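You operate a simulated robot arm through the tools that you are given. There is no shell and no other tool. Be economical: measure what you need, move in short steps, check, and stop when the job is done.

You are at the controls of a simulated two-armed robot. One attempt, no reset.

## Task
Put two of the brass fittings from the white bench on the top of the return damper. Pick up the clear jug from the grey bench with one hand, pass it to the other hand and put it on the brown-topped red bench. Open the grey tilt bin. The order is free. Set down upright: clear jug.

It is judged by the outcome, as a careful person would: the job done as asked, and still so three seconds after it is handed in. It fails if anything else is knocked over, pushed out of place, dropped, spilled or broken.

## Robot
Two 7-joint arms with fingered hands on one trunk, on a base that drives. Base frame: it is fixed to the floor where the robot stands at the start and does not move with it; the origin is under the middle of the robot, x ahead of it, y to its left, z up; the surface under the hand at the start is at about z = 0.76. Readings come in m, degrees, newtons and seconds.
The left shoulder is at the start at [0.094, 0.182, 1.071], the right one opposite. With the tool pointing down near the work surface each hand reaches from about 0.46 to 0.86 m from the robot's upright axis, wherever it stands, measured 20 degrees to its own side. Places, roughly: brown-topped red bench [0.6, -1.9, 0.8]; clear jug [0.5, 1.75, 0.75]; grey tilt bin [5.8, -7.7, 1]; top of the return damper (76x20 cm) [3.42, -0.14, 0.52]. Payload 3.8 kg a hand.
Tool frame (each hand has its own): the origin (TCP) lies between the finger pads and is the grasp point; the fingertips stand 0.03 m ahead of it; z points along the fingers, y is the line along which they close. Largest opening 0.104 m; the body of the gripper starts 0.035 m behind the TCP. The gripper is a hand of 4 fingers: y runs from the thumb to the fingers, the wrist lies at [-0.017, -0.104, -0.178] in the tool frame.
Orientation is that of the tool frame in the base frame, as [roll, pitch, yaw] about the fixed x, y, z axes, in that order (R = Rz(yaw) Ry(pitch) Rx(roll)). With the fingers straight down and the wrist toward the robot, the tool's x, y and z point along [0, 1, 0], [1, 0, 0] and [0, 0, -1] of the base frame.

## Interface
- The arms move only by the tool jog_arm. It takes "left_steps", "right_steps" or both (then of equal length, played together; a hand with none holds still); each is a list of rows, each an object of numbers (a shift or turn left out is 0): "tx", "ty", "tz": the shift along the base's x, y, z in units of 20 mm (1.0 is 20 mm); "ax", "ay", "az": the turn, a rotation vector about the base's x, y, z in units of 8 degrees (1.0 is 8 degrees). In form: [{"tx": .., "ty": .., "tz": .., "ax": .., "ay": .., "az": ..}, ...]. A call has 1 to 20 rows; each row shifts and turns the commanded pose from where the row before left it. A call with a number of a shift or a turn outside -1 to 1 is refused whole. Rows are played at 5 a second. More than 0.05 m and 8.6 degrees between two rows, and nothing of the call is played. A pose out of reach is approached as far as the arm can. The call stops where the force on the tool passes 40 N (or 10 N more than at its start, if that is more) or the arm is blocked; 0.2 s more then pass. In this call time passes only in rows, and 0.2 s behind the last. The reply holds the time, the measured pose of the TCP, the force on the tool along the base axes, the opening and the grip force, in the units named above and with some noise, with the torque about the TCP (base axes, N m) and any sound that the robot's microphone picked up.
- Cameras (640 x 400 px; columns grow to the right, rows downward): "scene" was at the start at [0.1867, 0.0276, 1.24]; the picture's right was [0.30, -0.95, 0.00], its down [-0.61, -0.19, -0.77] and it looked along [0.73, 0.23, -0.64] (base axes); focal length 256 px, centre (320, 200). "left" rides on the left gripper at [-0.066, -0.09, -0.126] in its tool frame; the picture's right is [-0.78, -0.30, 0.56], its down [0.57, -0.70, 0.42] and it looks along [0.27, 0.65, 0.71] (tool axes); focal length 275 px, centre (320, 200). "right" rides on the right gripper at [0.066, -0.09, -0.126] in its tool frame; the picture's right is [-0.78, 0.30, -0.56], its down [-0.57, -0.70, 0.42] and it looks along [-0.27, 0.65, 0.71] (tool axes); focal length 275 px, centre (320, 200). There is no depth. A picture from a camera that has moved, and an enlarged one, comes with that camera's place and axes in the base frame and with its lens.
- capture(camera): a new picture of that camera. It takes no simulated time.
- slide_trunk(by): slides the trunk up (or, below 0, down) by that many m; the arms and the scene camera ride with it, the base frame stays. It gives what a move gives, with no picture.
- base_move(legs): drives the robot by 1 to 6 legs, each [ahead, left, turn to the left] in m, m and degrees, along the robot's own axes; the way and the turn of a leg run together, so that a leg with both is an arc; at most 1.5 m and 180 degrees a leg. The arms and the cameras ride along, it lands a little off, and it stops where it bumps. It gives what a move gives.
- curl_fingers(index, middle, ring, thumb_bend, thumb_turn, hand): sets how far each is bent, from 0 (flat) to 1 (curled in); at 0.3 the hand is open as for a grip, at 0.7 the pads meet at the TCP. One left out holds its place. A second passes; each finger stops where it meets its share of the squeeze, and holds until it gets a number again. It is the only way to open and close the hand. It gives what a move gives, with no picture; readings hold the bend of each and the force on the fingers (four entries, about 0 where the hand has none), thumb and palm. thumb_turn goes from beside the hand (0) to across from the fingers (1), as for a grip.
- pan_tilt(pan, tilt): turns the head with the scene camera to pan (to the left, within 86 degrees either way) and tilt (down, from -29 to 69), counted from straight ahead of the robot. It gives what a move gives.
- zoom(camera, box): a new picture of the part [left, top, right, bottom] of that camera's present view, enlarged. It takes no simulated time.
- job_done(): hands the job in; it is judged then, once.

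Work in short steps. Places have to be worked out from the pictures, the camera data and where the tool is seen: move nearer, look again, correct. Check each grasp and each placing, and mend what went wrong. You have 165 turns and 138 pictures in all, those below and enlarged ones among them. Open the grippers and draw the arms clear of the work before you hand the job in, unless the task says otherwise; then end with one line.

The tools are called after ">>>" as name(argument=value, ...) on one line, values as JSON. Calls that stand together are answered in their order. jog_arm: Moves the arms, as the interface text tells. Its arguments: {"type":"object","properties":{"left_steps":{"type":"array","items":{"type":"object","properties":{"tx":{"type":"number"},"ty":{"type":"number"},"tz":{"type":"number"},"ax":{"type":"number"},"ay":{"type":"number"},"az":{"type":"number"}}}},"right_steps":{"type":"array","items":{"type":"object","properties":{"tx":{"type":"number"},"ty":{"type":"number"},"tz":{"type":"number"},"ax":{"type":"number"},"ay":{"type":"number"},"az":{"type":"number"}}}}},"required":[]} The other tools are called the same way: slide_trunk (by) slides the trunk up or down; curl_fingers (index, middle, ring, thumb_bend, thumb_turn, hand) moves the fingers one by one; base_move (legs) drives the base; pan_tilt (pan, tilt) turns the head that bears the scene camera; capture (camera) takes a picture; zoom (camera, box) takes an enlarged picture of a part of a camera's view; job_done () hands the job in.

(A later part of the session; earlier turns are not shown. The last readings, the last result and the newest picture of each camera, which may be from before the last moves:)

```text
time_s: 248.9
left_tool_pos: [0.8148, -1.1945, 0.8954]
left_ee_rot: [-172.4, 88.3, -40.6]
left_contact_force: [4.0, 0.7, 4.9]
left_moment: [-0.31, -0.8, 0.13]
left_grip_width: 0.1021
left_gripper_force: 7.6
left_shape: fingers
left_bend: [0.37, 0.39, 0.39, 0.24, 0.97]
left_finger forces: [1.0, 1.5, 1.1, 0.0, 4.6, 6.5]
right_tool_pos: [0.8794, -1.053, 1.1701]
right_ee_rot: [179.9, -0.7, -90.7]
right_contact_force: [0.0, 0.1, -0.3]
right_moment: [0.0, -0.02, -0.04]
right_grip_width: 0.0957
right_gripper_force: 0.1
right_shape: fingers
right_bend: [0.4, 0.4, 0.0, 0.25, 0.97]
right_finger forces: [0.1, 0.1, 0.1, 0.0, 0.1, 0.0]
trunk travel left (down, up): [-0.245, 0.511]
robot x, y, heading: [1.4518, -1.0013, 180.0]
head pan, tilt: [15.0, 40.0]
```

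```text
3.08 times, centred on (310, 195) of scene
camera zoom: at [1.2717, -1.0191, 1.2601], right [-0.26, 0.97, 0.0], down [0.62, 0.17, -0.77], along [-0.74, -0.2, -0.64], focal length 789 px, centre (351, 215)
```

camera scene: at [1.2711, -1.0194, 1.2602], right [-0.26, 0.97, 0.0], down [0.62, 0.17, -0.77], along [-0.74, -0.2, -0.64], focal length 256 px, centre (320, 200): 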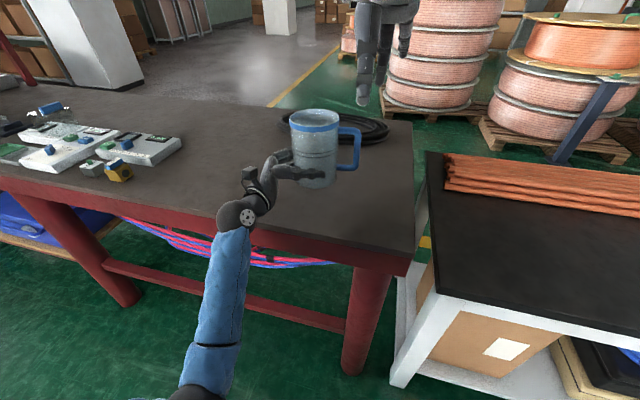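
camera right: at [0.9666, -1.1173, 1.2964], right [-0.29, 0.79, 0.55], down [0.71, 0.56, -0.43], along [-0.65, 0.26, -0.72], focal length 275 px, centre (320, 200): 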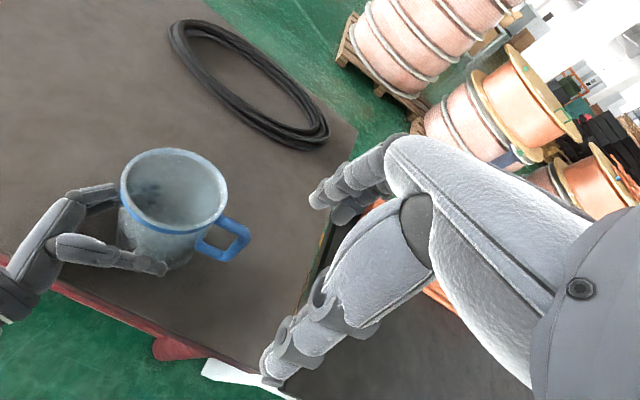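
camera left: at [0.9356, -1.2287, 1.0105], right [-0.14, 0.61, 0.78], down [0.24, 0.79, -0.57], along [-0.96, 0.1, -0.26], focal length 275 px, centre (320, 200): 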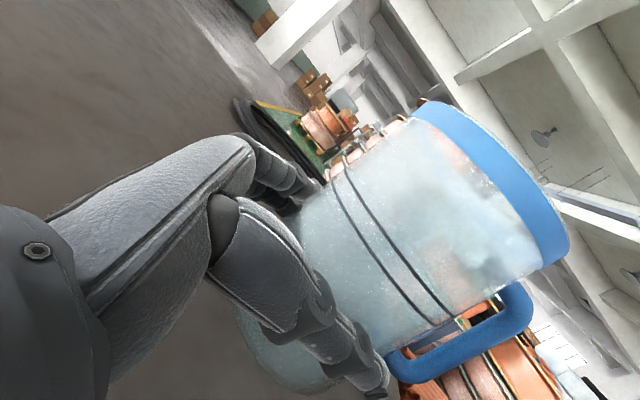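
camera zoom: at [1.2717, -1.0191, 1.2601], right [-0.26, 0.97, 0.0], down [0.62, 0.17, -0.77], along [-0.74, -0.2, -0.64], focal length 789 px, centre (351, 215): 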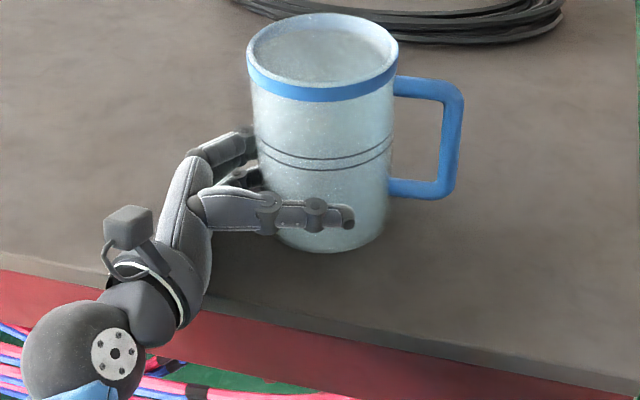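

The jug rests on the bench. I open the hand fully.

>>> curl_fingers(hand="left", index=0.22, middle=0.22, ring=0.22, thumb_bend=0.14)

>>> zoom(camera="scene", box=[230, 130, 390, 260])

>>> capture(camera="left")

```text
time_s: 249.9
left_tool_pos: [0.8149, -1.1944, 0.8957]
left_ee_rot: [-172.4, 88.3, -40.5]
left_contact_force: [3.1, 0.5, 3.6]
left_moment: [-0.1, -0.44, 0.19]
left_grip_width: 0.1283
left_gripper_force: 2.1
left_shape: fingers
left_bend: [0.22, 0.22, 0.22, 0.14, 0.97]
left_finger forces: [0.0, 0.1, 0.1, 0.0, 0.0, 3.6]
right_tool_pos: [0.8778, -1.052, 1.1707]
right_ee_rot: [179.9, -0.6, -90.7]
right_contact_force: [0.0, -0.5, -0.5]
right_moment: [-0.05, -0.01, 0.01]
right_grip_width: 0.0954
right_gripper_force: 0.0
right_shape: fingers
right_bend: [0.4, 0.4, 0.0, 0.25, 0.97]
right_finger forces: [0.0, 0.0, 0.0, 0.0, 0.0, 0.0]
trunk travel left (down, up): [-0.245, 0.511]
robot x, y, heading: [1.4524, -1.0014, 179.6]
head pan, tilt: [15.0, 40.0]
```

```text
3.08 times, centred on (310, 195) of scene
camera zoom: at [1.2716, -1.0192, 1.2601], right [-0.26, 0.97, 0.0], down [0.62, 0.17, -0.77], along [-0.74, -0.2, -0.64], focal length 789 px, centre (351, 215)
```

zoom: 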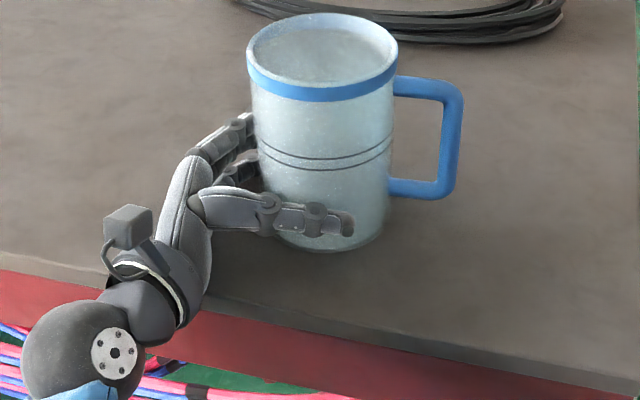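

```text
27 pictures are left
camera left: at [0.9634, -1.2275, 0.9651], right [-0.17, 0.63, 0.76], down [0.25, 0.77, -0.58], along [-0.95, 0.09, -0.29], focal length 275 px, centre (320, 200)
```

left: 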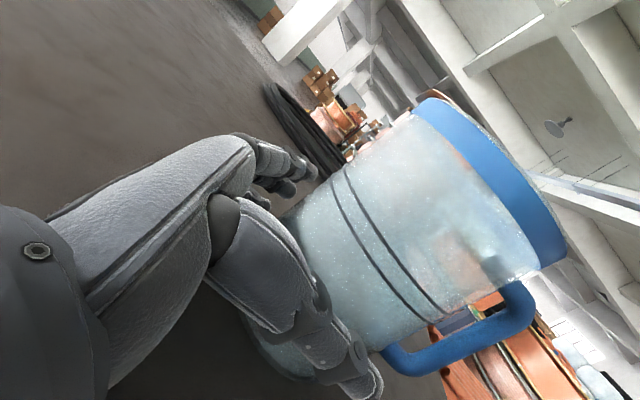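

Released with no finger contact. I withdraw along the hand's axis (up 4 mm first), away from the jug.

>>> jog_arm(left_steps=[{"tz": 0.2}, {"tx": 0.3, "ty": -0.335}, {"tx": 0.6, "ty": -0.67}, {"tx": 0.6, "ty": -0.67}, {"tx": 0.6, "ty": -0.67}, {"tx": 0.6, "ty": -0.67}, {"tx": 0.6, "ty": -0.67}, {"tx": 0.6, "ty": -0.67}, {"tx": 0.6, "ty": -0.67}, {"tx": 0.6, "ty": -0.67}, {"tx": 0.5, "tz": 0.8}, {"tx": 0.5, "tz": 0.8}, {"tx": 0.5, "tz": 0.8}])

>>> capture(camera="scene")

```text
time_s: 252.7
left_tool_pos: [0.9466, -1.3094, 0.9482]
left_ee_rot: [-174.6, 88.3, -42.6]
left_contact_force: [-0.4, 0.6, -0.2]
left_moment: [-0.06, 0.0, -0.03]
left_grip_width: 0.1281
left_gripper_force: 0.0
left_shape: fingers
left_bend: [0.22, 0.22, 0.22, 0.14, 0.97]
left_finger forces: [0.1, 0.1, 0.0, 0.0, 0.0, 0.0]
right_tool_pos: [0.8791, -1.0522, 1.172]
right_ee_rot: [179.8, -0.7, -90.8]
right_contact_force: [0.8, -0.1, -0.1]
right_moment: [-0.03, -0.01, 0.03]
right_grip_width: 0.0958
right_gripper_force: 0.0
right_shape: fingers
right_bend: [0.4, 0.4, 0.0, 0.25, 0.97]
right_finger forces: [0.1, 0.0, 0.0, 0.0, 0.0, 0.1]
trunk travel left (down, up): [-0.245, 0.511]
robot x, y, heading: [1.4471, -0.9994, 180.0]
head pan, tilt: [15.0, 40.0]
```

```text
26 pictures are left
camera scene: at [1.2712, -1.0194, 1.2601], right [-0.26, 0.97, 0.0], down [0.62, 0.17, -0.77], along [-0.74, -0.2, -0.64], focal length 256 px, centre (320, 200)
```

scene: 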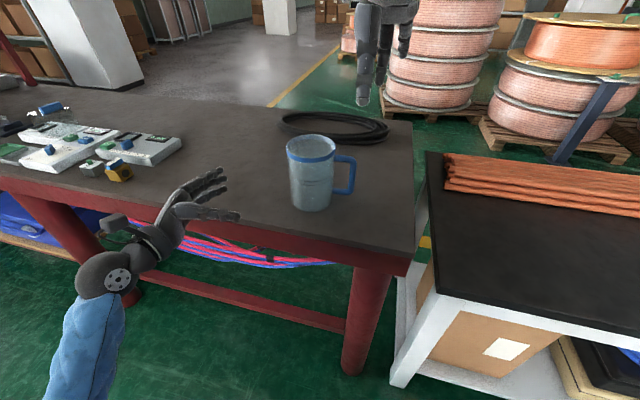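

The jug stands upright on the red bench. I back away, raise the trunk, restore the left hand to its normal pose and turn toward the bin (5.8,−7.7).

>>> base_move(legs=[[-0.2, 0, 0]])

>>> slide_trunk(by=0.25)

>>> jog_arm(left_steps=[{"az": -0.875}, {"az": -0.875}, {"az": -0.875}, {"az": -0.875}, {"az": -0.875}, {"az": -0.875}, {"ax": -0.9375}, {"ax": -0.9375}, {"ax": -0.9375}, {"ax": -0.9375}, {"ax": -0.9375}, {"ax": -0.9375}, {"ax": -0.9375}, {"ax": -0.9375}, {"ax": -0.9375}, {"ax": -0.9375}, {"ax": -0.9375}, {"ax": -0.9375}])

>>> base_move(legs=[[0, 0, 122]])

>>> pan_tilt(pan=0, tilt=15)

>>> capture(camera="scene")

```text
time_s: 254.3
left_tool_pos: [1.1467, -1.31, 0.9479]
left_ee_rot: [-172.1, 88.4, -40.3]
left_contact_force: [-0.1, -0.7, 0.2]
left_moment: [-0.04, -0.01, 0.02]
left_grip_width: 0.1283
left_gripper_force: 0.1
left_shape: fingers
left_bend: [0.22, 0.22, 0.22, 0.14, 0.97]
left_finger forces: [0.0, 0.1, 0.0, 0.1, 0.1, 0.1]
right_tool_pos: [1.0784, -1.0536, 1.1716]
right_ee_rot: [179.9, -0.7, -90.7]
right_contact_force: [0.1, 0.6, 0.1]
right_moment: [-0.03, -0.01, -0.02]
right_grip_width: 0.0958
right_gripper_force: 0.1
right_shape: fingers
right_bend: [0.4, 0.4, 0.0, 0.25, 0.97]
right_finger forces: [0.0, 0.0, 0.0, 0.0, 0.1, 0.0]
trunk travel left (down, up): [-0.245, 0.511]
robot x, y, heading: [1.6485, -1.0012, 180.0]
head pan, tilt: [15.0, 40.0]
```

```text
time_s: 256.9
left_tool_pos: [1.1452, -1.3095, 1.1972]
left_ee_rot: [-174.9, 88.3, -43.1]
left_contact_force: [-0.2, -0.1, -0.1]
left_moment: [-0.05, 0.04, -0.01]
left_grip_width: 0.1282
left_gripper_force: 0.0
left_shape: fingers
left_bend: [0.22, 0.22, 0.22, 0.14, 0.97]
left_finger forces: [0.1, 0.0, 0.0, 0.0, 0.0, 0.1]
right_tool_pos: [1.0787, -1.0524, 1.4203]
right_ee_rot: [179.8, -0.7, -90.7]
right_contact_force: [-0.1, -0.5, -0.2]
right_moment: [0.0, -0.02, 0.01]
right_grip_width: 0.0959
right_gripper_force: 0.0
right_shape: fingers
right_bend: [0.4, 0.4, 0.0, 0.25, 0.97]
right_finger forces: [0.1, 0.1, 0.0, 0.0, 0.1, 0.0]
trunk travel left (down, up): [-0.495, 0.261]
robot x, y, heading: [1.6496, -0.9989, 179.8]
head pan, tilt: [15.0, 40.0]
```

```text
time_s: 260.7
left_tool_pos: [1.1459, -1.3091, 1.1961]
left_ee_rot: [-179.8, -1.9, -89.8]
left_contact_force: [0.0, 0.1, 0.2]
left_moment: [-0.04, 0.01, -0.02]
left_grip_width: 0.1283
left_gripper_force: 0.0
left_shape: fingers
left_bend: [0.22, 0.22, 0.22, 0.14, 0.97]
left_finger forces: [0.0, 0.0, 0.0, 0.0, 0.0, 0.0]
right_tool_pos: [1.0771, -1.052, 1.4198]
right_ee_rot: [179.9, -0.8, -90.7]
right_contact_force: [-0.4, 0.4, 0.1]
right_moment: [-0.01, 0.0, 0.05]
right_grip_width: 0.0956
right_gripper_force: 0.1
right_shape: fingers
right_bend: [0.4, 0.4, 0.0, 0.25, 0.97]
right_finger forces: [0.1, 0.1, 0.1, 0.0, 0.0, 0.0]
trunk travel left (down, up): [-0.495, 0.261]
robot x, y, heading: [1.6475, -0.9987, 180.0]
head pan, tilt: [15.0, 40.0]
```

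```text
time_s: 266.2
left_tool_pos: [2.1824, -1.2566, 1.1977]
left_ee_rot: [-179.7, -1.6, 32.8]
left_contact_force: [0.2, -1.0, -0.1]
left_moment: [0.03, 0.02, -0.02]
left_grip_width: 0.1283
left_gripper_force: 0.1
left_shape: fingers
left_bend: [0.22, 0.22, 0.22, 0.14, 0.97]
left_finger forces: [0.0, 0.0, 0.0, 0.0, 0.0, 0.1]
right_tool_pos: [2.0024, -1.4534, 1.42]
right_ee_rot: [179.9, -0.7, 31.9]
right_contact_force: [-0.4, -0.7, 0.3]
right_moment: [0.02, 0.0, 0.01]
right_grip_width: 0.0956
right_gripper_force: 0.1
right_shape: fingers
right_bend: [0.4, 0.4, 0.0, 0.25, 0.97]
right_finger forces: [0.0, 0.0, 0.1, 0.1, 0.0, 0.1]
trunk travel left (down, up): [-0.495, 0.261]
robot x, y, heading: [1.6491, -0.9972, -57.6]
head pan, tilt: [15.0, 40.0]
```

```text
time_s: 267.1
left_tool_pos: [2.1805, -1.2585, 1.197]
left_ee_rot: [-179.8, -1.7, 32.8]
left_contact_force: [-0.1, -0.6, -0.5]
left_moment: [-0.02, 0.0, -0.01]
left_grip_width: 0.1283
left_gripper_force: 0.1
left_shape: fingers
left_bend: [0.22, 0.22, 0.22, 0.14, 0.97]
left_finger forces: [0.0, 0.0, 0.1, 0.0, 0.0, 0.1]
right_tool_pos: [2.0027, -1.4538, 1.4202]
right_ee_rot: [180.0, -0.7, 31.9]
right_contact_force: [-1.2, -0.4, 0.0]
right_moment: [-0.01, -0.02, 0.01]
right_grip_width: 0.0958
right_gripper_force: 0.1
right_shape: fingers
right_bend: [0.4, 0.4, 0.0, 0.25, 0.97]
right_finger forces: [0.0, 0.0, 0.0, 0.0, 0.1, 0.0]
trunk travel left (down, up): [-0.495, 0.261]
robot x, y, heading: [1.6474, -1.0008, -57.4]
head pan, tilt: [0.0, 15.0]
```

```text
25 pictures are left
camera scene: at [1.7115, -1.0956, 1.5526], right [-0.84, -0.54, 0.0], down [-0.14, 0.22, -0.97], along [0.52, -0.81, -0.26], focal length 256 px, centre (320, 200)
```

scene: 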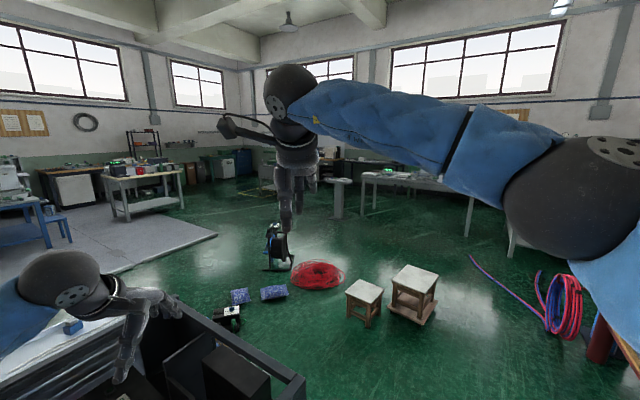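

The bin's direction is behind my right hand. Floor items (stools, hose coils, reel) lie ahead; I turn to face −y and go to (1.48,−2.2), then look.

>>> base_move(legs=[[0, 0, -32.6], [1.2, -0.17, 0]])

>>> pan_tilt(pan=5, tilt=35)

>>> capture(camera="scene")

```text
time_s: 274.9
left_tool_pos: [1.8041, -2.7143, 1.1978]
left_ee_rot: [-179.8, -1.7, 0.9]
left_contact_force: [-0.3, -1.0, -0.4]
left_moment: [0.0, 0.0, -0.02]
left_grip_width: 0.1283
left_gripper_force: 0.0
left_shape: fingers
left_bend: [0.22, 0.22, 0.22, 0.14, 0.97]
left_finger forces: [0.1, 0.1, 0.0, 0.0, 0.0, 0.0]
right_tool_pos: [1.5476, -2.786, 1.4205]
right_ee_rot: [179.8, -0.7, 0.0]
right_contact_force: [0.1, 0.5, 1.4]
right_moment: [0.0, 0.0, -0.03]
right_grip_width: 0.0958
right_gripper_force: 0.0
right_shape: fingers
right_bend: [0.4, 0.4, 0.0, 0.25, 0.97]
right_finger forces: [0.0, 0.0, 0.1, 0.0, 0.0, 0.0]
trunk travel left (down, up): [-0.495, 0.261]
robot x, y, heading: [1.4879, -2.2147, -89.4]
head pan, tilt: [0.0, 15.0]
```

```text
time_s: 275.7
left_tool_pos: [1.804, -2.7133, 1.1974]
left_ee_rot: [-179.9, -1.8, 1.0]
left_contact_force: [0.3, -0.6, 0.0]
left_moment: [0.01, -0.02, 0.0]
left_grip_width: 0.1286
left_gripper_force: 0.1
left_shape: fingers
left_bend: [0.22, 0.22, 0.22, 0.14, 0.97]
left_finger forces: [0.0, 0.0, 0.0, 0.0, 0.0, 0.0]
right_tool_pos: [1.5475, -2.7872, 1.4202]
right_ee_rot: [179.9, -0.7, 0.0]
right_contact_force: [0.1, -0.3, 0.3]
right_moment: [-0.01, 0.01, 0.03]
right_grip_width: 0.0958
right_gripper_force: 0.1
right_shape: fingers
right_bend: [0.4, 0.4, 0.0, 0.25, 0.97]
right_finger forces: [0.1, 0.0, 0.0, 0.1, 0.1, 0.0]
trunk travel left (down, up): [-0.495, 0.261]
robot x, y, heading: [1.4868, -2.2142, -89.4]
head pan, tilt: [5.0, 35.0]
```

```text
24 pictures are left
camera scene: at [1.4963, -2.3221, 1.5207], right [-1.0, -0.1, 0.0], down [-0.06, 0.57, -0.82], along [0.08, -0.82, -0.57], focal length 256 px, centre (320, 200)
```

scene: 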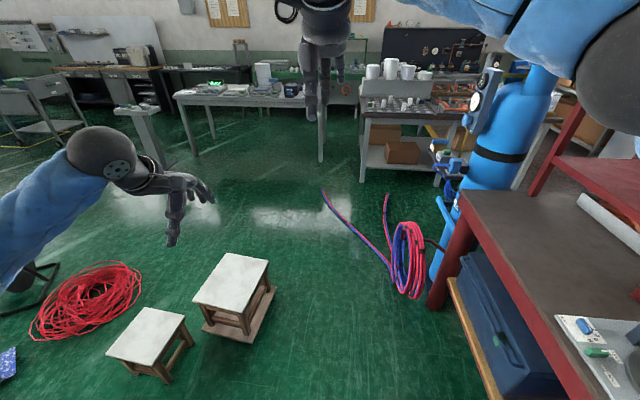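

The gap between stool and hose coil is ~0.8 m. I go straight through its middle, then swing out east into the open floor and look for the bin.

>>> base_move(legs=[[1.1, 0.02, -0.6], [0.5, 0.22, 0], [0.5, 0.6, 0], [0, 1.2, 0]])

>>> pan_tilt(pan=40, tilt=20)

>>> capture(camera="scene")

```text
time_s: 293.5
left_tool_pos: [3.8507, -4.8089, 1.197]
left_ee_rot: [-179.8, -1.7, 0.4]
left_contact_force: [0.0, -0.6, 0.3]
left_moment: [0.01, -0.01, -0.01]
left_grip_width: 0.1283
left_gripper_force: 0.2
left_shape: fingers
left_bend: [0.22, 0.22, 0.22, 0.14, 0.97]
left_finger forces: [0.1, 0.0, 0.1, 0.0, 0.1, 0.1]
right_tool_pos: [3.593, -4.8791, 1.4204]
right_ee_rot: [179.9, -0.7, -0.6]
right_contact_force: [-0.2, -0.3, -0.1]
right_moment: [0.02, -0.01, 0.01]
right_grip_width: 0.0957
right_gripper_force: 0.1
right_shape: fingers
right_bend: [0.4, 0.4, 0.0, 0.25, 0.97]
right_finger forces: [0.0, 0.0, 0.0, 0.0, 0.0, 0.1]
trunk travel left (down, up): [-0.495, 0.261]
robot x, y, heading: [3.5411, -4.3139, -89.7]
head pan, tilt: [5.0, 35.0]
```

```text
time_s: 294.6
left_tool_pos: [3.8503, -4.8085, 1.1968]
left_ee_rot: [-179.7, -1.7, 0.3]
left_contact_force: [0.1, 0.2, 0.1]
left_moment: [-0.02, 0.0, -0.02]
left_grip_width: 0.1285
left_gripper_force: 0.1
left_shape: fingers
left_bend: [0.22, 0.22, 0.22, 0.14, 0.97]
left_finger forces: [0.1, 0.0, 0.1, 0.1, 0.1, 0.0]
right_tool_pos: [3.5934, -4.8789, 1.4195]
right_ee_rot: [179.9, -0.7, -0.6]
right_contact_force: [-1.1, -0.5, -0.3]
right_moment: [0.04, -0.03, 0.0]
right_grip_width: 0.0957
right_gripper_force: 0.2
right_shape: fingers
right_bend: [0.4, 0.4, 0.0, 0.25, 0.97]
right_finger forces: [0.1, 0.0, 0.0, 0.0, 0.1, 0.0]
trunk travel left (down, up): [-0.495, 0.261]
robot x, y, heading: [3.5444, -4.3068, -89.9]
head pan, tilt: [40.0, 20.0]
```

```text
23 pictures are left
camera scene: at [3.5984, -4.3991, 1.5445], right [-0.77, -0.64, 0.0], down [-0.22, 0.26, -0.94], along [0.6, -0.72, -0.34], focal length 256 px, centre (320, 200)
```

scene: 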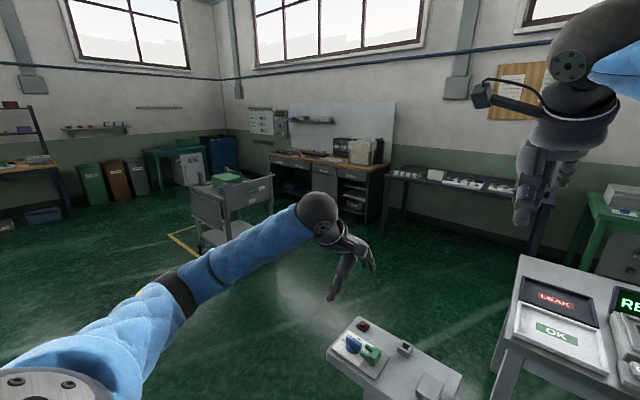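

The bin location falls on the wooden-topped bench at the wall. I zoom there.

>>> zoom(camera="scene", box=[260, 110, 420, 220])

```text
3.64 times, centred on (340, 165) of scene
camera zoom: at [3.5984, -4.3991, 1.5445], right [-0.77, -0.64, 0.0], down [-0.22, 0.26, -0.94], along [0.6, -0.72, -0.34], focal length 932 px, centre (247, 327)
```

zoom: 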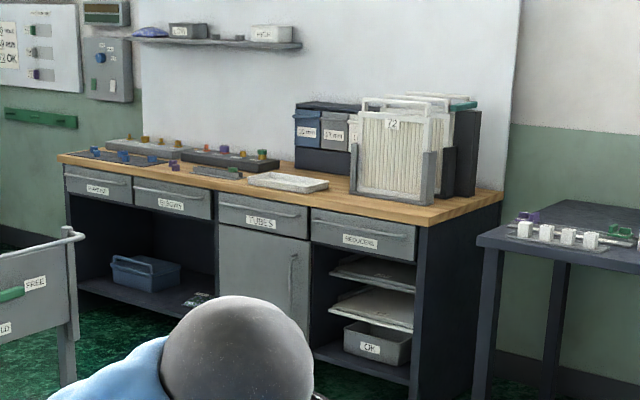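

The bins sit at the back of the wooden bench: a dark frame with blue and grey tilt bins near (5.6,−7.3). I drive east and toward the bench front, then look closely.

>>> base_move(legs=[[0, 1.2, 0], [1.2, 0.55, 0]])

>>> pan_tilt(pan=10, tilt=25)

>>> capture(camera="scene")

```text
time_s: 306.8
left_tool_pos: [5.6011, -6.0096, 1.1965]
left_ee_rot: [-179.8, -1.7, 0.9]
left_contact_force: [0.1, -1.1, -0.5]
left_moment: [-0.01, -0.01, -0.02]
left_grip_width: 0.1282
left_gripper_force: 0.1
left_shape: fingers
left_bend: [0.22, 0.22, 0.22, 0.14, 0.97]
left_finger forces: [0.0, 0.1, 0.0, 0.0, 0.0, 0.1]
right_tool_pos: [5.3444, -6.0818, 1.4195]
right_ee_rot: [179.9, -0.7, 0.1]
right_contact_force: [1.1, -0.4, -0.4]
right_moment: [0.01, 0.02, -0.02]
right_grip_width: 0.0956
right_gripper_force: 0.0
right_shape: fingers
right_bend: [0.4, 0.4, 0.0, 0.25, 0.97]
right_finger forces: [0.0, 0.1, 0.0, 0.1, 0.1, 0.2]
trunk travel left (down, up): [-0.495, 0.261]
robot x, y, heading: [5.2842, -5.5075, -89.5]
head pan, tilt: [40.0, 20.0]
```

```text
time_s: 307.8
left_tool_pos: [5.601, -6.0091, 1.1973]
left_ee_rot: [-179.8, -1.6, 0.9]
left_contact_force: [0.3, -0.7, -0.3]
left_moment: [0.0, 0.02, 0.01]
left_grip_width: 0.1281
left_gripper_force: 0.1
left_shape: fingers
left_bend: [0.22, 0.22, 0.22, 0.14, 0.97]
left_finger forces: [0.1, 0.1, 0.1, 0.1, 0.0, 0.0]
right_tool_pos: [5.346, -6.0816, 1.4198]
right_ee_rot: [179.9, -0.8, 0.0]
right_contact_force: [-0.1, 0.0, 0.8]
right_moment: [0.01, -0.01, 0.01]
right_grip_width: 0.096
right_gripper_force: 0.1
right_shape: fingers
right_bend: [0.4, 0.4, 0.0, 0.25, 0.97]
right_finger forces: [0.0, 0.1, 0.0, 0.0, 0.1, 0.0]
trunk travel left (down, up): [-0.495, 0.261]
robot x, y, heading: [5.2868, -5.5066, -89.6]
head pan, tilt: [10.0, 25.0]
```

```text
21 pictures are left
camera scene: at [5.3019, -5.6207, 1.5364], right [-0.98, -0.18, 0.0], down [-0.08, 0.42, -0.91], along [0.17, -0.89, -0.42], focal length 256 px, centre (320, 200)
```

scene: 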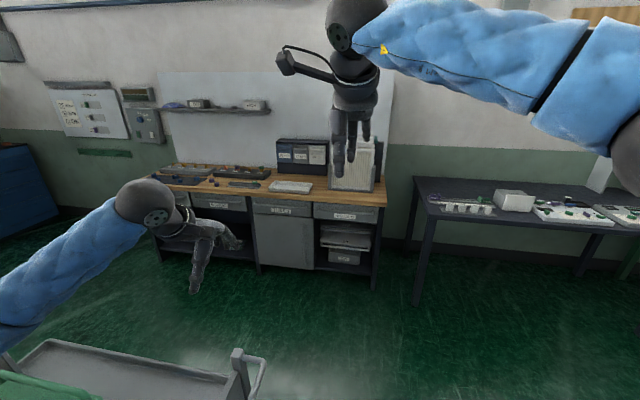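

Corrected: bench front is at y≈−7.2 and the bins at ≈(5.8,−7.55). I zoom on the bins.

>>> zoom(camera="scene", box=[250, 125, 400, 225])

>>> base_move(legs=[[0, -0.12, 0], [1.15, 0, -0.5], [0.15, 0.72, 0]])

>>> pan_tilt(pan=0, tilt=35)

>>> capture(camera="scene")

```text
4.00 times, centred on (325, 175) of scene
camera zoom: at [5.3019, -5.6207, 1.5364], right [-0.98, -0.18, 0.0], down [-0.08, 0.42, -0.91], along [0.17, -0.89, -0.42], focal length 1026 px, centre (300, 300)
```

zoom: 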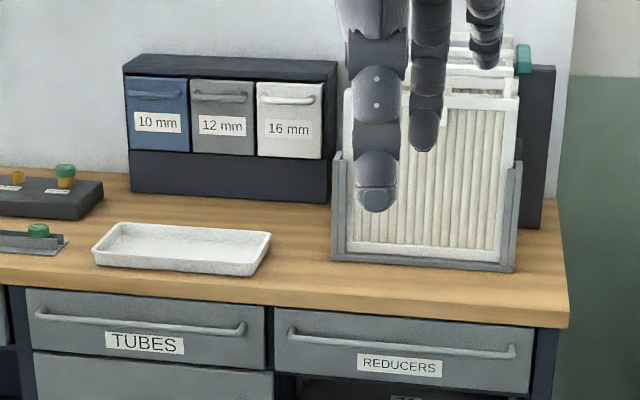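

```text
time_s: 318.1
left_tool_pos: [6.203, -7.3159, 1.1968]
left_ee_rot: [-179.8, -1.7, 0.2]
left_contact_force: [0.4, -0.1, -1.0]
left_moment: [-0.01, 0.01, 0.04]
left_grip_width: 0.1285
left_gripper_force: 0.0
left_shape: fingers
left_bend: [0.22, 0.22, 0.22, 0.14, 0.97]
left_finger forces: [0.0, 0.0, 0.1, 0.0, 0.0, 0.1]
right_tool_pos: [5.9462, -7.3831, 1.4206]
right_ee_rot: [-180.0, -0.7, -0.6]
right_contact_force: [0.0, -0.3, 0.1]
right_moment: [0.03, 0.0, 0.02]
right_grip_width: 0.0959
right_gripper_force: 0.0
right_shape: fingers
right_bend: [0.4, 0.4, 0.0, 0.25, 0.97]
right_finger forces: [0.1, 0.1, 0.1, 0.1, 0.1, 0.0]
trunk travel left (down, up): [-0.495, 0.261]
robot x, y, heading: [5.8972, -6.8094, -90.0]
head pan, tilt: [10.0, 25.0]
```

```text
time_s: 318.8
left_tool_pos: [6.2034, -7.3157, 1.1987]
left_ee_rot: [-179.7, -1.7, 0.3]
left_contact_force: [0.5, -0.8, 0.3]
left_moment: [0.01, 0.02, -0.01]
left_grip_width: 0.1282
left_gripper_force: 0.1
left_shape: fingers
left_bend: [0.22, 0.22, 0.22, 0.14, 0.97]
left_finger forces: [0.0, 0.0, 0.0, 0.1, 0.0, 0.1]
right_tool_pos: [5.9469, -7.3837, 1.4199]
right_ee_rot: [179.9, -0.7, -0.7]
right_contact_force: [0.5, -0.3, 0.0]
right_moment: [-0.01, -0.03, 0.02]
right_grip_width: 0.0958
right_gripper_force: 0.0
right_shape: fingers
right_bend: [0.4, 0.4, 0.0, 0.25, 0.97]
right_finger forces: [0.1, 0.1, 0.1, 0.0, 0.0, 0.1]
trunk travel left (down, up): [-0.495, 0.261]
robot x, y, heading: [5.8914, -6.8125, -89.9]
head pan, tilt: [0.0, 35.0]
```

```text
19 pictures are left
camera scene: at [5.8923, -6.9206, 1.5207], right [-1.0, 0.0, 0.0], down [0.0, 0.57, -0.82], along [0.0, -0.82, -0.57], focal length 256 px, centre (320, 200)
```

scene: 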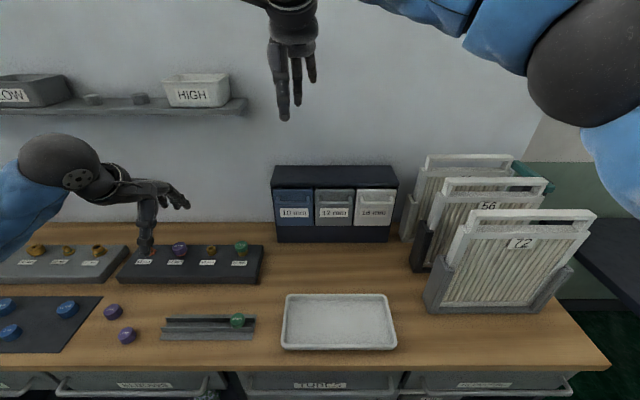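

The grey tilt bin is the middle one ("12 mm"), with a bar handle at ≈(5.848,−7.55,1.10). I lower the trunk, pitch the right hand to point forward in front of it and retract the left.

>>> slide_trunk(by=-0.15)

>>> curl_fingers(hand="right", index=0.42, middle=0.42, ring=0.42, thumb_bend=0.42)

>>> jog_arm(right_steps=[{"tx": -0.41, "tz": -0.68, "ax": -0.9375, "ty": 0.3}, {"tx": -0.41, "tz": -0.68, "ax": -0.9375, "ty": 0.3}, {"tx": -0.41, "tz": -0.68, "ax": -0.9375}, {"tx": -0.41, "tz": -0.68, "ax": -0.9375}, {"tx": -0.41, "tz": -0.68, "ax": -0.9375}, {"tx": -0.41, "tz": -0.68, "ax": -0.9375}, {"tx": -0.41, "tz": -0.68, "ax": -0.9375}, {"tx": -0.41, "tz": -0.68, "ax": -0.9375}, {"tx": -0.41, "tz": -0.68, "ax": -0.9375}, {"tx": -0.41, "tz": -0.68, "ax": -0.9375}, {"tx": -0.41, "tz": -0.68, "ax": -0.9375}, {"tx": -0.41, "tz": -0.68, "ax": -0.9375}], left_steps=[{"ty": 0.4}, {"ty": 0.4}, {"ty": 0.4}, {"ty": 0.4}, {"ty": 0.4}, {"ty": 0.4}, {"ty": 0.4}, {"ty": 0.4}, {"ty": 0.4}, {"ty": 0.4}, {"ty": 0.4}, {"ty": 0.4}])

>>> capture(camera="scene")

>>> capture(camera="right")

```text
time_s: 320.6
left_tool_pos: [6.203, -7.3159, 1.0479]
left_ee_rot: [-179.8, -1.8, 0.3]
left_contact_force: [0.8, 0.0, -0.3]
left_moment: [-0.04, 0.0, 0.01]
left_grip_width: 0.1282
left_gripper_force: 0.0
left_shape: fingers
left_bend: [0.22, 0.22, 0.22, 0.14, 0.97]
left_finger forces: [0.0, 0.0, 0.0, 0.0, 0.0, 0.0]
right_tool_pos: [5.9465, -7.3835, 1.2707]
right_ee_rot: [179.9, -0.6, -0.7]
right_contact_force: [0.6, 0.0, 0.4]
right_moment: [-0.01, 0.03, 0.0]
right_grip_width: 0.0958
right_gripper_force: 0.0
right_shape: fingers
right_bend: [0.4, 0.4, 0.0, 0.25, 0.97]
right_finger forces: [0.1, 0.1, 0.0, 0.0, 0.0, 0.0]
trunk travel left (down, up): [-0.345, 0.411]
robot x, y, heading: [5.8914, -6.8141, -90.2]
head pan, tilt: [0.0, 35.0]
```

```text
time_s: 321.6
left_tool_pos: [6.2027, -7.3148, 1.0471]
left_ee_rot: [-179.9, -1.8, 0.3]
left_contact_force: [0.1, 0.7, 0.4]
left_moment: [-0.04, -0.01, 0.01]
left_grip_width: 0.1285
left_gripper_force: 0.1
left_shape: fingers
left_bend: [0.22, 0.22, 0.22, 0.14, 0.97]
left_finger forces: [0.1, 0.0, 0.0, 0.0, 0.1, 0.0]
right_tool_pos: [5.9461, -7.3841, 1.2703]
right_ee_rot: [179.9, -0.6, -0.7]
right_contact_force: [0.6, 0.2, 0.1]
right_moment: [0.03, 0.0, -0.03]
right_grip_width: 0.0751
right_gripper_force: 0.0
right_shape: fingers
right_bend: [0.42, 0.42, 0.42, 0.42, 0.97]
right_finger forces: [0.1, 0.0, 0.1, 0.1, 0.0, 0.0]
trunk travel left (down, up): [-0.345, 0.411]
robot x, y, heading: [5.8885, -6.8138, -90.1]
head pan, tilt: [0.0, 35.0]
```

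```text
time_s: 324.2
left_tool_pos: [6.2028, -7.2192, 1.0475]
left_ee_rot: [-179.8, -1.6, 0.1]
left_contact_force: [0.3, 0.9, 0.4]
left_moment: [-0.01, 0.03, -0.02]
left_grip_width: 0.1284
left_gripper_force: 0.2
left_shape: fingers
left_bend: [0.22, 0.22, 0.22, 0.14, 0.97]
left_finger forces: [0.0, 0.0, 0.0, 0.0, 0.0, 0.1]
right_tool_pos: [5.9225, -7.3742, 1.1814]
right_ee_rot: [90.8, -1.0, 0.4]
right_contact_force: [-0.5, -0.3, -0.5]
right_moment: [0.02, -0.01, -0.02]
right_grip_width: 0.0748
right_gripper_force: 0.0
right_shape: fingers
right_bend: [0.42, 0.42, 0.42, 0.42, 0.97]
right_finger forces: [0.1, 0.1, 0.0, 0.0, 0.0, 0.1]
right hand out of reach, approached as far as the arm can: row 10, 11, 12
trunk travel left (down, up): [-0.345, 0.411]
robot x, y, heading: [5.893, -6.8109, -89.9]
head pan, tilt: [0.0, 35.0]
```

```text
18 pictures are left
camera scene: at [5.8929, -6.9547, 1.3695], right [-1.0, 0.0, 0.0], down [0.0, 0.57, -0.82], along [0.0, -0.82, -0.57], focal length 256 px, centre (320, 200)
```

scene: 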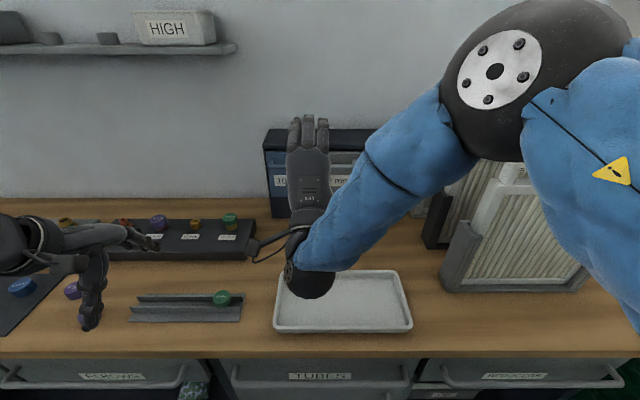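

```text
17 pictures are left
camera right: at [5.9896, -7.2464, 1.0954], right [-0.78, 0.55, 0.29], down [-0.56, -0.42, -0.72], along [-0.27, -0.72, 0.63], focal length 275 px, centre (320, 200)
```

right: 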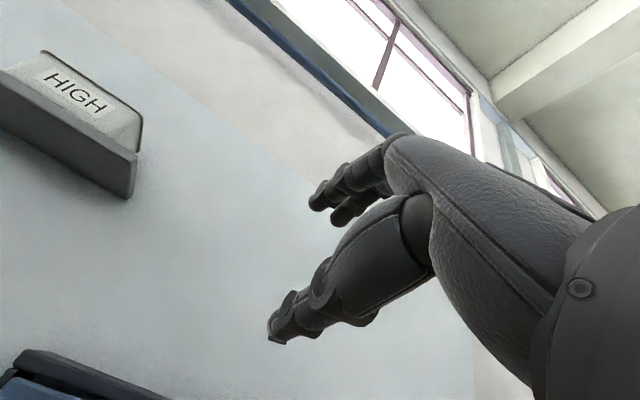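

The hand points forward properly, but the arm can't get lower/farther with this shoulder height. I raise both hands, lower the trunk 0.25 m, so the forearm comes in flatter.

>>> jog_arm(right_steps=[{"tz": 0.9}, {"tz": 0.9}, {"tz": 0.9}, {"tz": 0.9}, {"tz": 0.9}, {"tz": 0.9}, {"tz": 0.9}, {"tz": 0.9}, {"tz": 0.9}, {"tz": 0.9}], left_steps=[{"tz": 1, "ty": 0.4}, {"tz": 1, "ty": 0.4}, {"tz": 1, "ty": 0.4}, {"tz": 1, "ty": 0.4}, {"tz": 1, "ty": 0.4}, {"tz": 1, "ty": 0.4}, {"tz": 1, "ty": 0.4}, {"tz": 1, "ty": 0.4}, {"tz": 1, "ty": 0.4}, {"tz": 1, "ty": 0.4}])

>>> slide_trunk(by=-0.2)

```text
time_s: 326.4
left_tool_pos: [6.202, -7.1389, 1.2477]
left_ee_rot: [-179.9, -1.7, 0.4]
left_contact_force: [0.5, -0.1, 0.6]
left_moment: [-0.02, -0.01, -0.01]
left_grip_width: 0.1285
left_gripper_force: 0.1
left_shape: fingers
left_bend: [0.22, 0.22, 0.22, 0.14, 0.97]
left_finger forces: [0.0, 0.0, 0.0, 0.1, 0.0, 0.0]
right_tool_pos: [5.9224, -7.3736, 1.3635]
right_ee_rot: [89.9, -0.7, 0.7]
right_contact_force: [0.6, 0.8, 0.3]
right_moment: [-0.01, -0.02, 0.0]
right_grip_width: 0.0749
right_gripper_force: 0.1
right_shape: fingers
right_bend: [0.42, 0.42, 0.42, 0.42, 0.97]
right_finger forces: [0.1, 0.1, 0.0, 0.1, 0.0, 0.0]
trunk travel left (down, up): [-0.345, 0.411]
robot x, y, heading: [5.8906, -6.8111, -90.0]
head pan, tilt: [0.0, 35.0]
```

```text
time_s: 328.5
left_tool_pos: [6.2023, -7.1385, 1.0484]
left_ee_rot: [-179.8, -1.6, 0.3]
left_contact_force: [0.3, -0.3, 0.0]
left_moment: [-0.02, 0.0, 0.0]
left_grip_width: 0.1281
left_gripper_force: 0.0
left_shape: fingers
left_bend: [0.22, 0.22, 0.22, 0.14, 0.97]
left_finger forces: [0.1, 0.0, 0.0, 0.0, 0.0, 0.0]
right_tool_pos: [5.9235, -7.3736, 1.1633]
right_ee_rot: [89.8, -0.7, 0.9]
right_contact_force: [0.5, 0.5, 0.6]
right_moment: [0.01, 0.01, 0.01]
right_grip_width: 0.0748
right_gripper_force: 0.0
right_shape: fingers
right_bend: [0.42, 0.42, 0.42, 0.42, 0.97]
right_finger forces: [0.0, 0.0, 0.0, 0.1, 0.1, 0.0]
trunk travel left (down, up): [-0.145, 0.611]
robot x, y, heading: [5.8939, -6.8146, -90.1]
head pan, tilt: [0.0, 35.0]
```

Now move in front of the grey bin's handle (y≈−7.44, z≈1.10) and look.

>>> jog_arm(right_steps=[{"tx": -0.63, "tz": -0.5, "ty": -0.55}, {"tx": -0.63, "tz": -0.5, "ty": -0.55}, {"tx": -0.63, "tz": -0.5, "ty": -0.55}, {"tx": -0.63, "tz": -0.5, "ty": -0.55}, {"tx": -0.63, "tz": -0.5, "ty": -0.55}, {"tx": -0.63, "tz": -0.5, "ty": -0.55}])

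>>> capture(camera="scene")

>>> capture(camera="right")

```text
time_s: 329.9
left_tool_pos: [6.2033, -7.1393, 1.0479]
left_ee_rot: [-179.8, -1.7, 0.4]
left_contact_force: [0.2, -1.3, 0.3]
left_moment: [0.0, 0.01, -0.01]
left_grip_width: 0.1283
left_gripper_force: 0.1
left_shape: fingers
left_bend: [0.22, 0.22, 0.22, 0.14, 0.97]
left_finger forces: [0.1, 0.0, 0.1, 0.0, 0.1, 0.1]
right_tool_pos: [5.8508, -7.4379, 1.1031]
right_ee_rot: [90.1, -0.8, 0.5]
right_contact_force: [0.0, -0.2, 0.0]
right_moment: [0.03, -0.01, -0.03]
right_grip_width: 0.0748
right_gripper_force: 0.1
right_shape: fingers
right_bend: [0.42, 0.42, 0.42, 0.42, 0.97]
right_finger forces: [0.0, 0.1, 0.0, 0.0, 0.0, 0.0]
right hand out of reach, approached as far as the arm can: row 6
trunk travel left (down, up): [-0.145, 0.611]
robot x, y, heading: [5.892, -6.8121, -90.0]
head pan, tilt: [0.0, 35.0]
```

```text
16 pictures are left
camera scene: at [5.892, -7.0468, 1.1635], right [-1.0, 0.0, 0.0], down [0.0, 0.57, -0.82], along [0.0, -0.82, -0.57], focal length 256 px, centre (320, 200)
```

scene: 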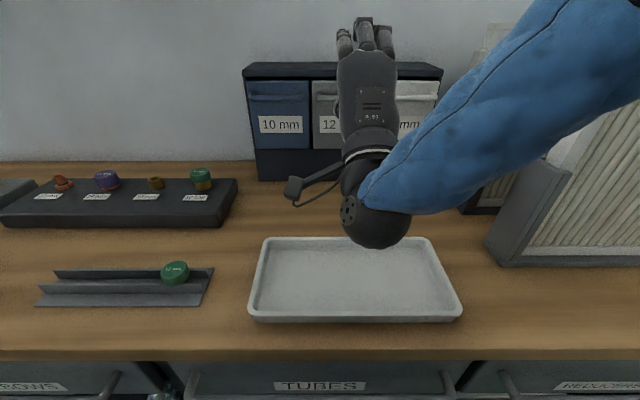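

```text
15 pictures are left
camera right: at [5.9177, -7.3105, 1.0152], right [-0.78, 0.55, 0.29], down [-0.56, -0.43, -0.71], along [-0.27, -0.72, 0.64], focal length 275 px, centre (320, 200)
```

right: 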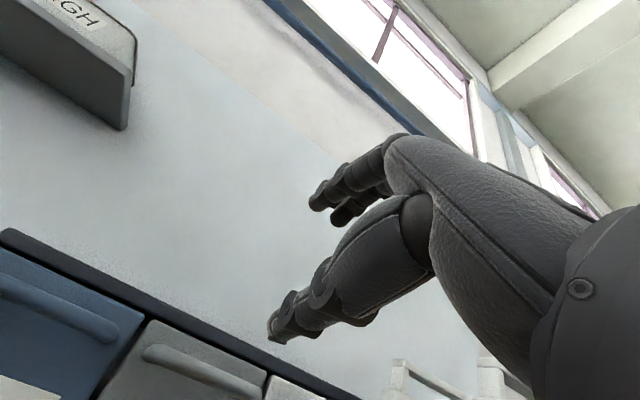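

Triangulating both views, the bin frame is farther and lower: handle ≈(5.84,−7.66,1.03), bench z≈0.81. I move the base 0.1 m ahead and 6 cm left, then bring the hand to 6 cm in front of the handle.

>>> base_move(legs=[[0.1, 0.06, 0]])

>>> jog_arm(right_steps=[{"tx": -0.7, "tz": -0.7}, {"tx": -0.7, "tz": -0.7}, {"tx": -0.7, "tz": -0.7}, {"tx": -0.7, "tz": -0.7}, {"tx": -0.7, "tz": -0.7}, {"ty": -0.8}, {"ty": -0.8}, {"ty": -0.8}])

>>> capture(camera="right")

>>> zoom(camera="scene", box=[240, 20, 440, 180])

```text
time_s: 331.1
left_tool_pos: [6.2628, -7.2396, 1.0479]
left_ee_rot: [-179.7, -1.6, 0.3]
left_contact_force: [-0.4, 0.7, -0.4]
left_moment: [0.03, -0.01, -0.01]
left_grip_width: 0.1283
left_gripper_force: 0.0
left_shape: fingers
left_bend: [0.22, 0.22, 0.22, 0.14, 0.97]
left_finger forces: [0.1, 0.0, 0.1, 0.0, 0.0, 0.2]
right_tool_pos: [5.9124, -7.5372, 1.1027]
right_ee_rot: [90.1, -0.8, 0.5]
right_contact_force: [0.0, 0.1, 0.4]
right_moment: [0.01, -0.01, 0.01]
right_grip_width: 0.0748
right_gripper_force: 0.0
right_shape: fingers
right_bend: [0.42, 0.42, 0.42, 0.42, 0.97]
right_finger forces: [0.1, 0.0, 0.0, 0.1, 0.0, 0.1]
trunk travel left (down, up): [-0.145, 0.611]
robot x, y, heading: [5.9543, -6.9081, -90.1]
head pan, tilt: [0.0, 35.0]
```

```text
time_s: 332.9
left_tool_pos: [6.2641, -7.238, 1.0484]
left_ee_rot: [-179.7, -1.7, 0.4]
left_contact_force: [0.0, 0.0, 0.1]
left_moment: [0.0, 0.01, 0.03]
left_grip_width: 0.1283
left_gripper_force: 0.2
left_shape: fingers
left_bend: [0.22, 0.22, 0.22, 0.14, 0.97]
left_finger forces: [0.0, 0.0, 0.1, 0.1, 0.0, 0.1]
right_tool_pos: [5.9216, -7.5374, 1.0731]
right_ee_rot: [90.2, -1.0, 0.5]
right_contact_force: [1.4, -1.1, -0.2]
right_moment: [0.04, 0.04, -0.01]
right_grip_width: 0.0746
right_gripper_force: 0.1
right_shape: fingers
right_bend: [0.42, 0.42, 0.42, 0.42, 0.97]
right_finger forces: [0.1, 0.0, 0.0, 0.0, 0.0, 0.1]
right hand out of reach, approached as far as the arm can: row 1, 2, 3, 4, 5, 6, 7, 8
trunk travel left (down, up): [-0.145, 0.611]
robot x, y, heading: [5.9497, -6.9144, -90.2]
head pan, tilt: [0.0, 35.0]
```

```text
14 pictures are left
camera right: at [5.9883, -7.4098, 0.9846], right [-0.78, 0.55, 0.29], down [-0.56, -0.43, -0.71], along [-0.27, -0.72, 0.64], focal length 275 px, centre (320, 200)
```

right: 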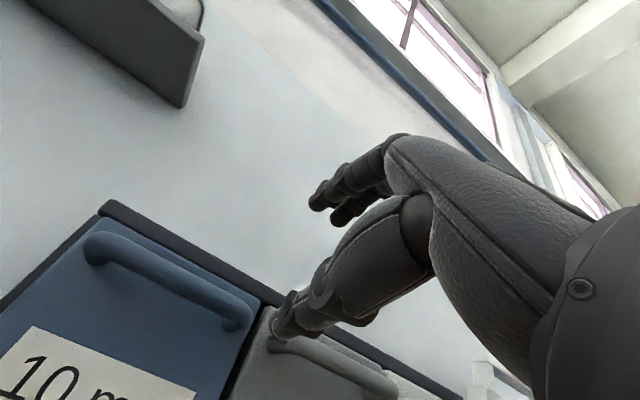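

```text
2.50 times, centred on (340, 100) of scene
camera zoom: at [5.9522, -7.146, 1.1636], right [-1.0, 0.0, 0.0], down [0.0, 0.57, -0.82], along [0.0, -0.82, -0.57], focal length 641 px, centre (270, 450)
```

zoom: 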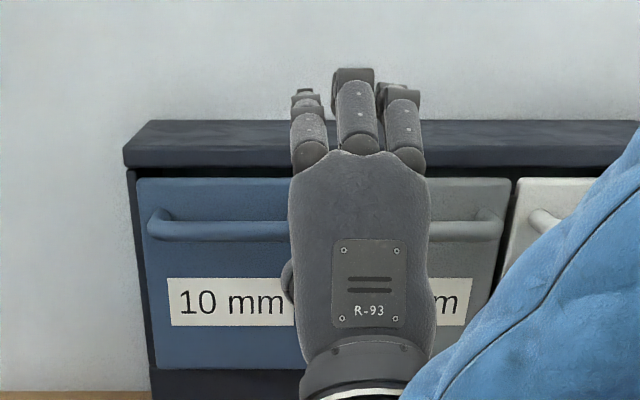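

The arm keeps this pose best, so I place it with base and trunk: base 7.4 cm right and 3 cm ahead, trunk down 4.5 cm, then extend slightly.

>>> slide_trunk(by=-0.045)

>>> base_move(legs=[[0.025, -0.074, 0]])

>>> jog_arm(right_steps=[{"ty": -0.5}, {"ty": -0.5}])

>>> capture(camera="right")

```text
time_s: 333.8
left_tool_pos: [6.263, -7.2387, 1.0028]
left_ee_rot: [180.0, -1.8, 0.3]
left_contact_force: [0.6, 0.8, 0.6]
left_moment: [-0.03, 0.0, -0.01]
left_grip_width: 0.1283
left_gripper_force: 0.1
left_shape: fingers
left_bend: [0.22, 0.22, 0.22, 0.14, 0.97]
left_finger forces: [0.1, 0.1, 0.0, 0.0, 0.0, 0.0]
right_tool_pos: [5.9206, -7.535, 1.028]
right_ee_rot: [90.0, -0.7, 0.5]
right_contact_force: [-0.4, 1.2, 0.0]
right_moment: [0.0, 0.0, 0.02]
right_grip_width: 0.0747
right_gripper_force: 0.1
right_shape: fingers
right_bend: [0.42, 0.42, 0.42, 0.42, 0.97]
right_finger forces: [0.0, 0.0, 0.0, 0.0, 0.0, 0.0]
trunk travel left (down, up): [-0.1, 0.656]
robot x, y, heading: [5.9485, -6.9098, -90.1]
head pan, tilt: [0.0, 35.0]
```

```text
time_s: 334.9
left_tool_pos: [6.2001, -7.2553, 1.002]
left_ee_rot: [-179.7, -1.8, 0.5]
left_contact_force: [-0.1, -1.0, -0.3]
left_moment: [-0.02, 0.01, -0.02]
left_grip_width: 0.1283
left_gripper_force: 0.0
left_shape: fingers
left_bend: [0.22, 0.22, 0.22, 0.14, 0.97]
left_finger forces: [0.0, 0.1, 0.0, 0.1, 0.0, 0.0]
right_tool_pos: [5.8601, -7.5549, 1.0273]
right_ee_rot: [90.2, -0.8, 0.8]
right_contact_force: [0.5, -1.1, 0.8]
right_moment: [0.02, -0.01, 0.03]
right_grip_width: 0.075
right_gripper_force: 0.1
right_shape: fingers
right_bend: [0.42, 0.42, 0.42, 0.42, 0.97]
right_finger forces: [0.0, 0.1, 0.0, 0.0, 0.0, 0.0]
trunk travel left (down, up): [-0.1, 0.656]
robot x, y, heading: [5.8853, -6.9274, -89.8]
head pan, tilt: [0.0, 35.0]
stopped in leg 1: the robot was blocked; the commanded pose is now the measured one
```

```text
time_s: 335.5
left_tool_pos: [6.2003, -7.2552, 1.0036]
left_ee_rot: [-179.8, -1.7, 0.6]
left_contact_force: [0.5, 0.8, -0.6]
left_moment: [-0.02, 0.0, 0.0]
left_grip_width: 0.1285
left_gripper_force: 0.1
left_shape: fingers
left_bend: [0.22, 0.22, 0.22, 0.14, 0.97]
left_finger forces: [0.1, 0.0, 0.0, 0.0, 0.0, 0.0]
right_tool_pos: [5.8602, -7.5755, 1.026]
right_ee_rot: [90.2, -1.0, 0.7]
right_contact_force: [-0.4, -0.2, -0.2]
right_moment: [-0.02, -0.03, 0.0]
right_grip_width: 0.075
right_gripper_force: 0.1
right_shape: fingers
right_bend: [0.42, 0.42, 0.42, 0.42, 0.97]
right_finger forces: [0.0, 0.0, 0.0, 0.1, 0.0, 0.1]
trunk travel left (down, up): [-0.1, 0.656]
robot x, y, heading: [5.8861, -6.9281, -89.6]
head pan, tilt: [0.0, 35.0]
```

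```text
12 pictures are left
camera right: at [5.9258, -7.4483, 0.9389], right [-0.79, 0.55, 0.29], down [-0.56, -0.43, -0.71], along [-0.27, -0.72, 0.64], focal length 275 px, centre (320, 200)
```

right: 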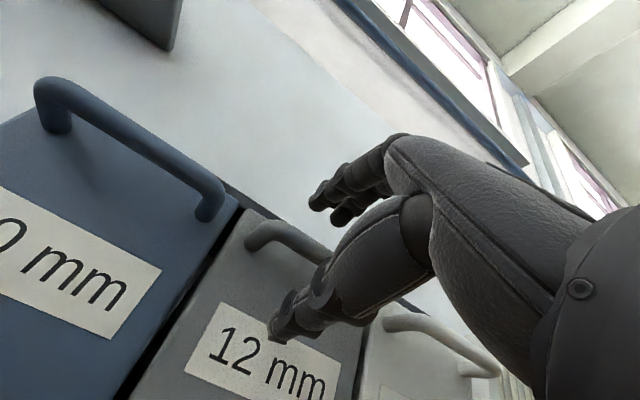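

The grey handle lies between thumb (below) and fingers (above). I extend 2.5 cm more, raise 8 mm, and close on the bar.

>>> jog_arm(right_steps=[{"tz": 0.4}, {"ty": -0.45}, {"ty": -0.45}, {"ty": -0.35}])

>>> curl_fingers(hand="right", index=0.62, middle=0.62, ring=0.62, thumb_bend=0.6)

>>> capture(camera="right")

```text
time_s: 336.5
left_tool_pos: [6.1999, -7.2546, 1.0025]
left_ee_rot: [-179.9, -1.7, 0.6]
left_contact_force: [0.0, -0.4, 0.0]
left_moment: [0.01, -0.01, 0.02]
left_grip_width: 0.1282
left_gripper_force: 0.0
left_shape: fingers
left_bend: [0.22, 0.22, 0.22, 0.14, 0.97]
left_finger forces: [0.1, 0.0, 0.0, 0.1, 0.1, 0.0]
right_tool_pos: [5.8678, -7.5944, 1.0386]
right_ee_rot: [90.4, -1.0, 0.4]
right_contact_force: [0.6, 0.6, -0.5]
right_moment: [-0.02, 0.01, 0.0]
right_grip_width: 0.0746
right_gripper_force: 0.1
right_shape: fingers
right_bend: [0.42, 0.42, 0.42, 0.42, 0.97]
right_finger forces: [0.0, 0.0, 0.1, 0.0, 0.0, 0.0]
right hand out of reach, approached as far as the arm can: row 3, 4
trunk travel left (down, up): [-0.1, 0.656]
robot x, y, heading: [5.8908, -6.9274, -90.0]
head pan, tilt: [0.0, 35.0]
```

```text
time_s: 337.5
left_tool_pos: [6.2001, -7.2555, 1.002]
left_ee_rot: [-179.8, -1.7, 0.7]
left_contact_force: [0.3, -0.5, 0.7]
left_moment: [0.01, -0.02, -0.02]
left_grip_width: 0.1284
left_gripper_force: 0.0
left_shape: fingers
left_bend: [0.22, 0.22, 0.22, 0.14, 0.97]
left_finger forces: [0.0, 0.0, 0.0, 0.1, 0.0, 0.1]
right_tool_pos: [5.8681, -7.5932, 1.0386]
right_ee_rot: [90.3, -1.0, 0.6]
right_contact_force: [-0.7, 0.2, 0.0]
right_moment: [0.01, -0.01, -0.03]
right_grip_width: 0.0262
right_gripper_force: 0.0
right_shape: fingers
right_bend: [0.62, 0.62, 0.62, 0.6, 0.97]
right_finger forces: [0.0, 0.0, 0.0, 0.0, 0.0, 0.0]
trunk travel left (down, up): [-0.1, 0.656]
robot x, y, heading: [5.8855, -6.9301, -89.7]
head pan, tilt: [0.0, 35.0]
```

```text
11 pictures are left
camera right: at [5.9341, -7.4663, 0.9508], right [-0.79, 0.55, 0.29], down [-0.56, -0.43, -0.71], along [-0.27, -0.72, 0.64], focal length 275 px, centre (320, 200)
```

right: 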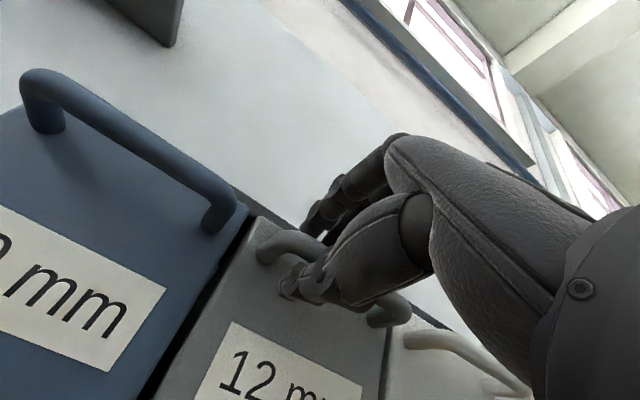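

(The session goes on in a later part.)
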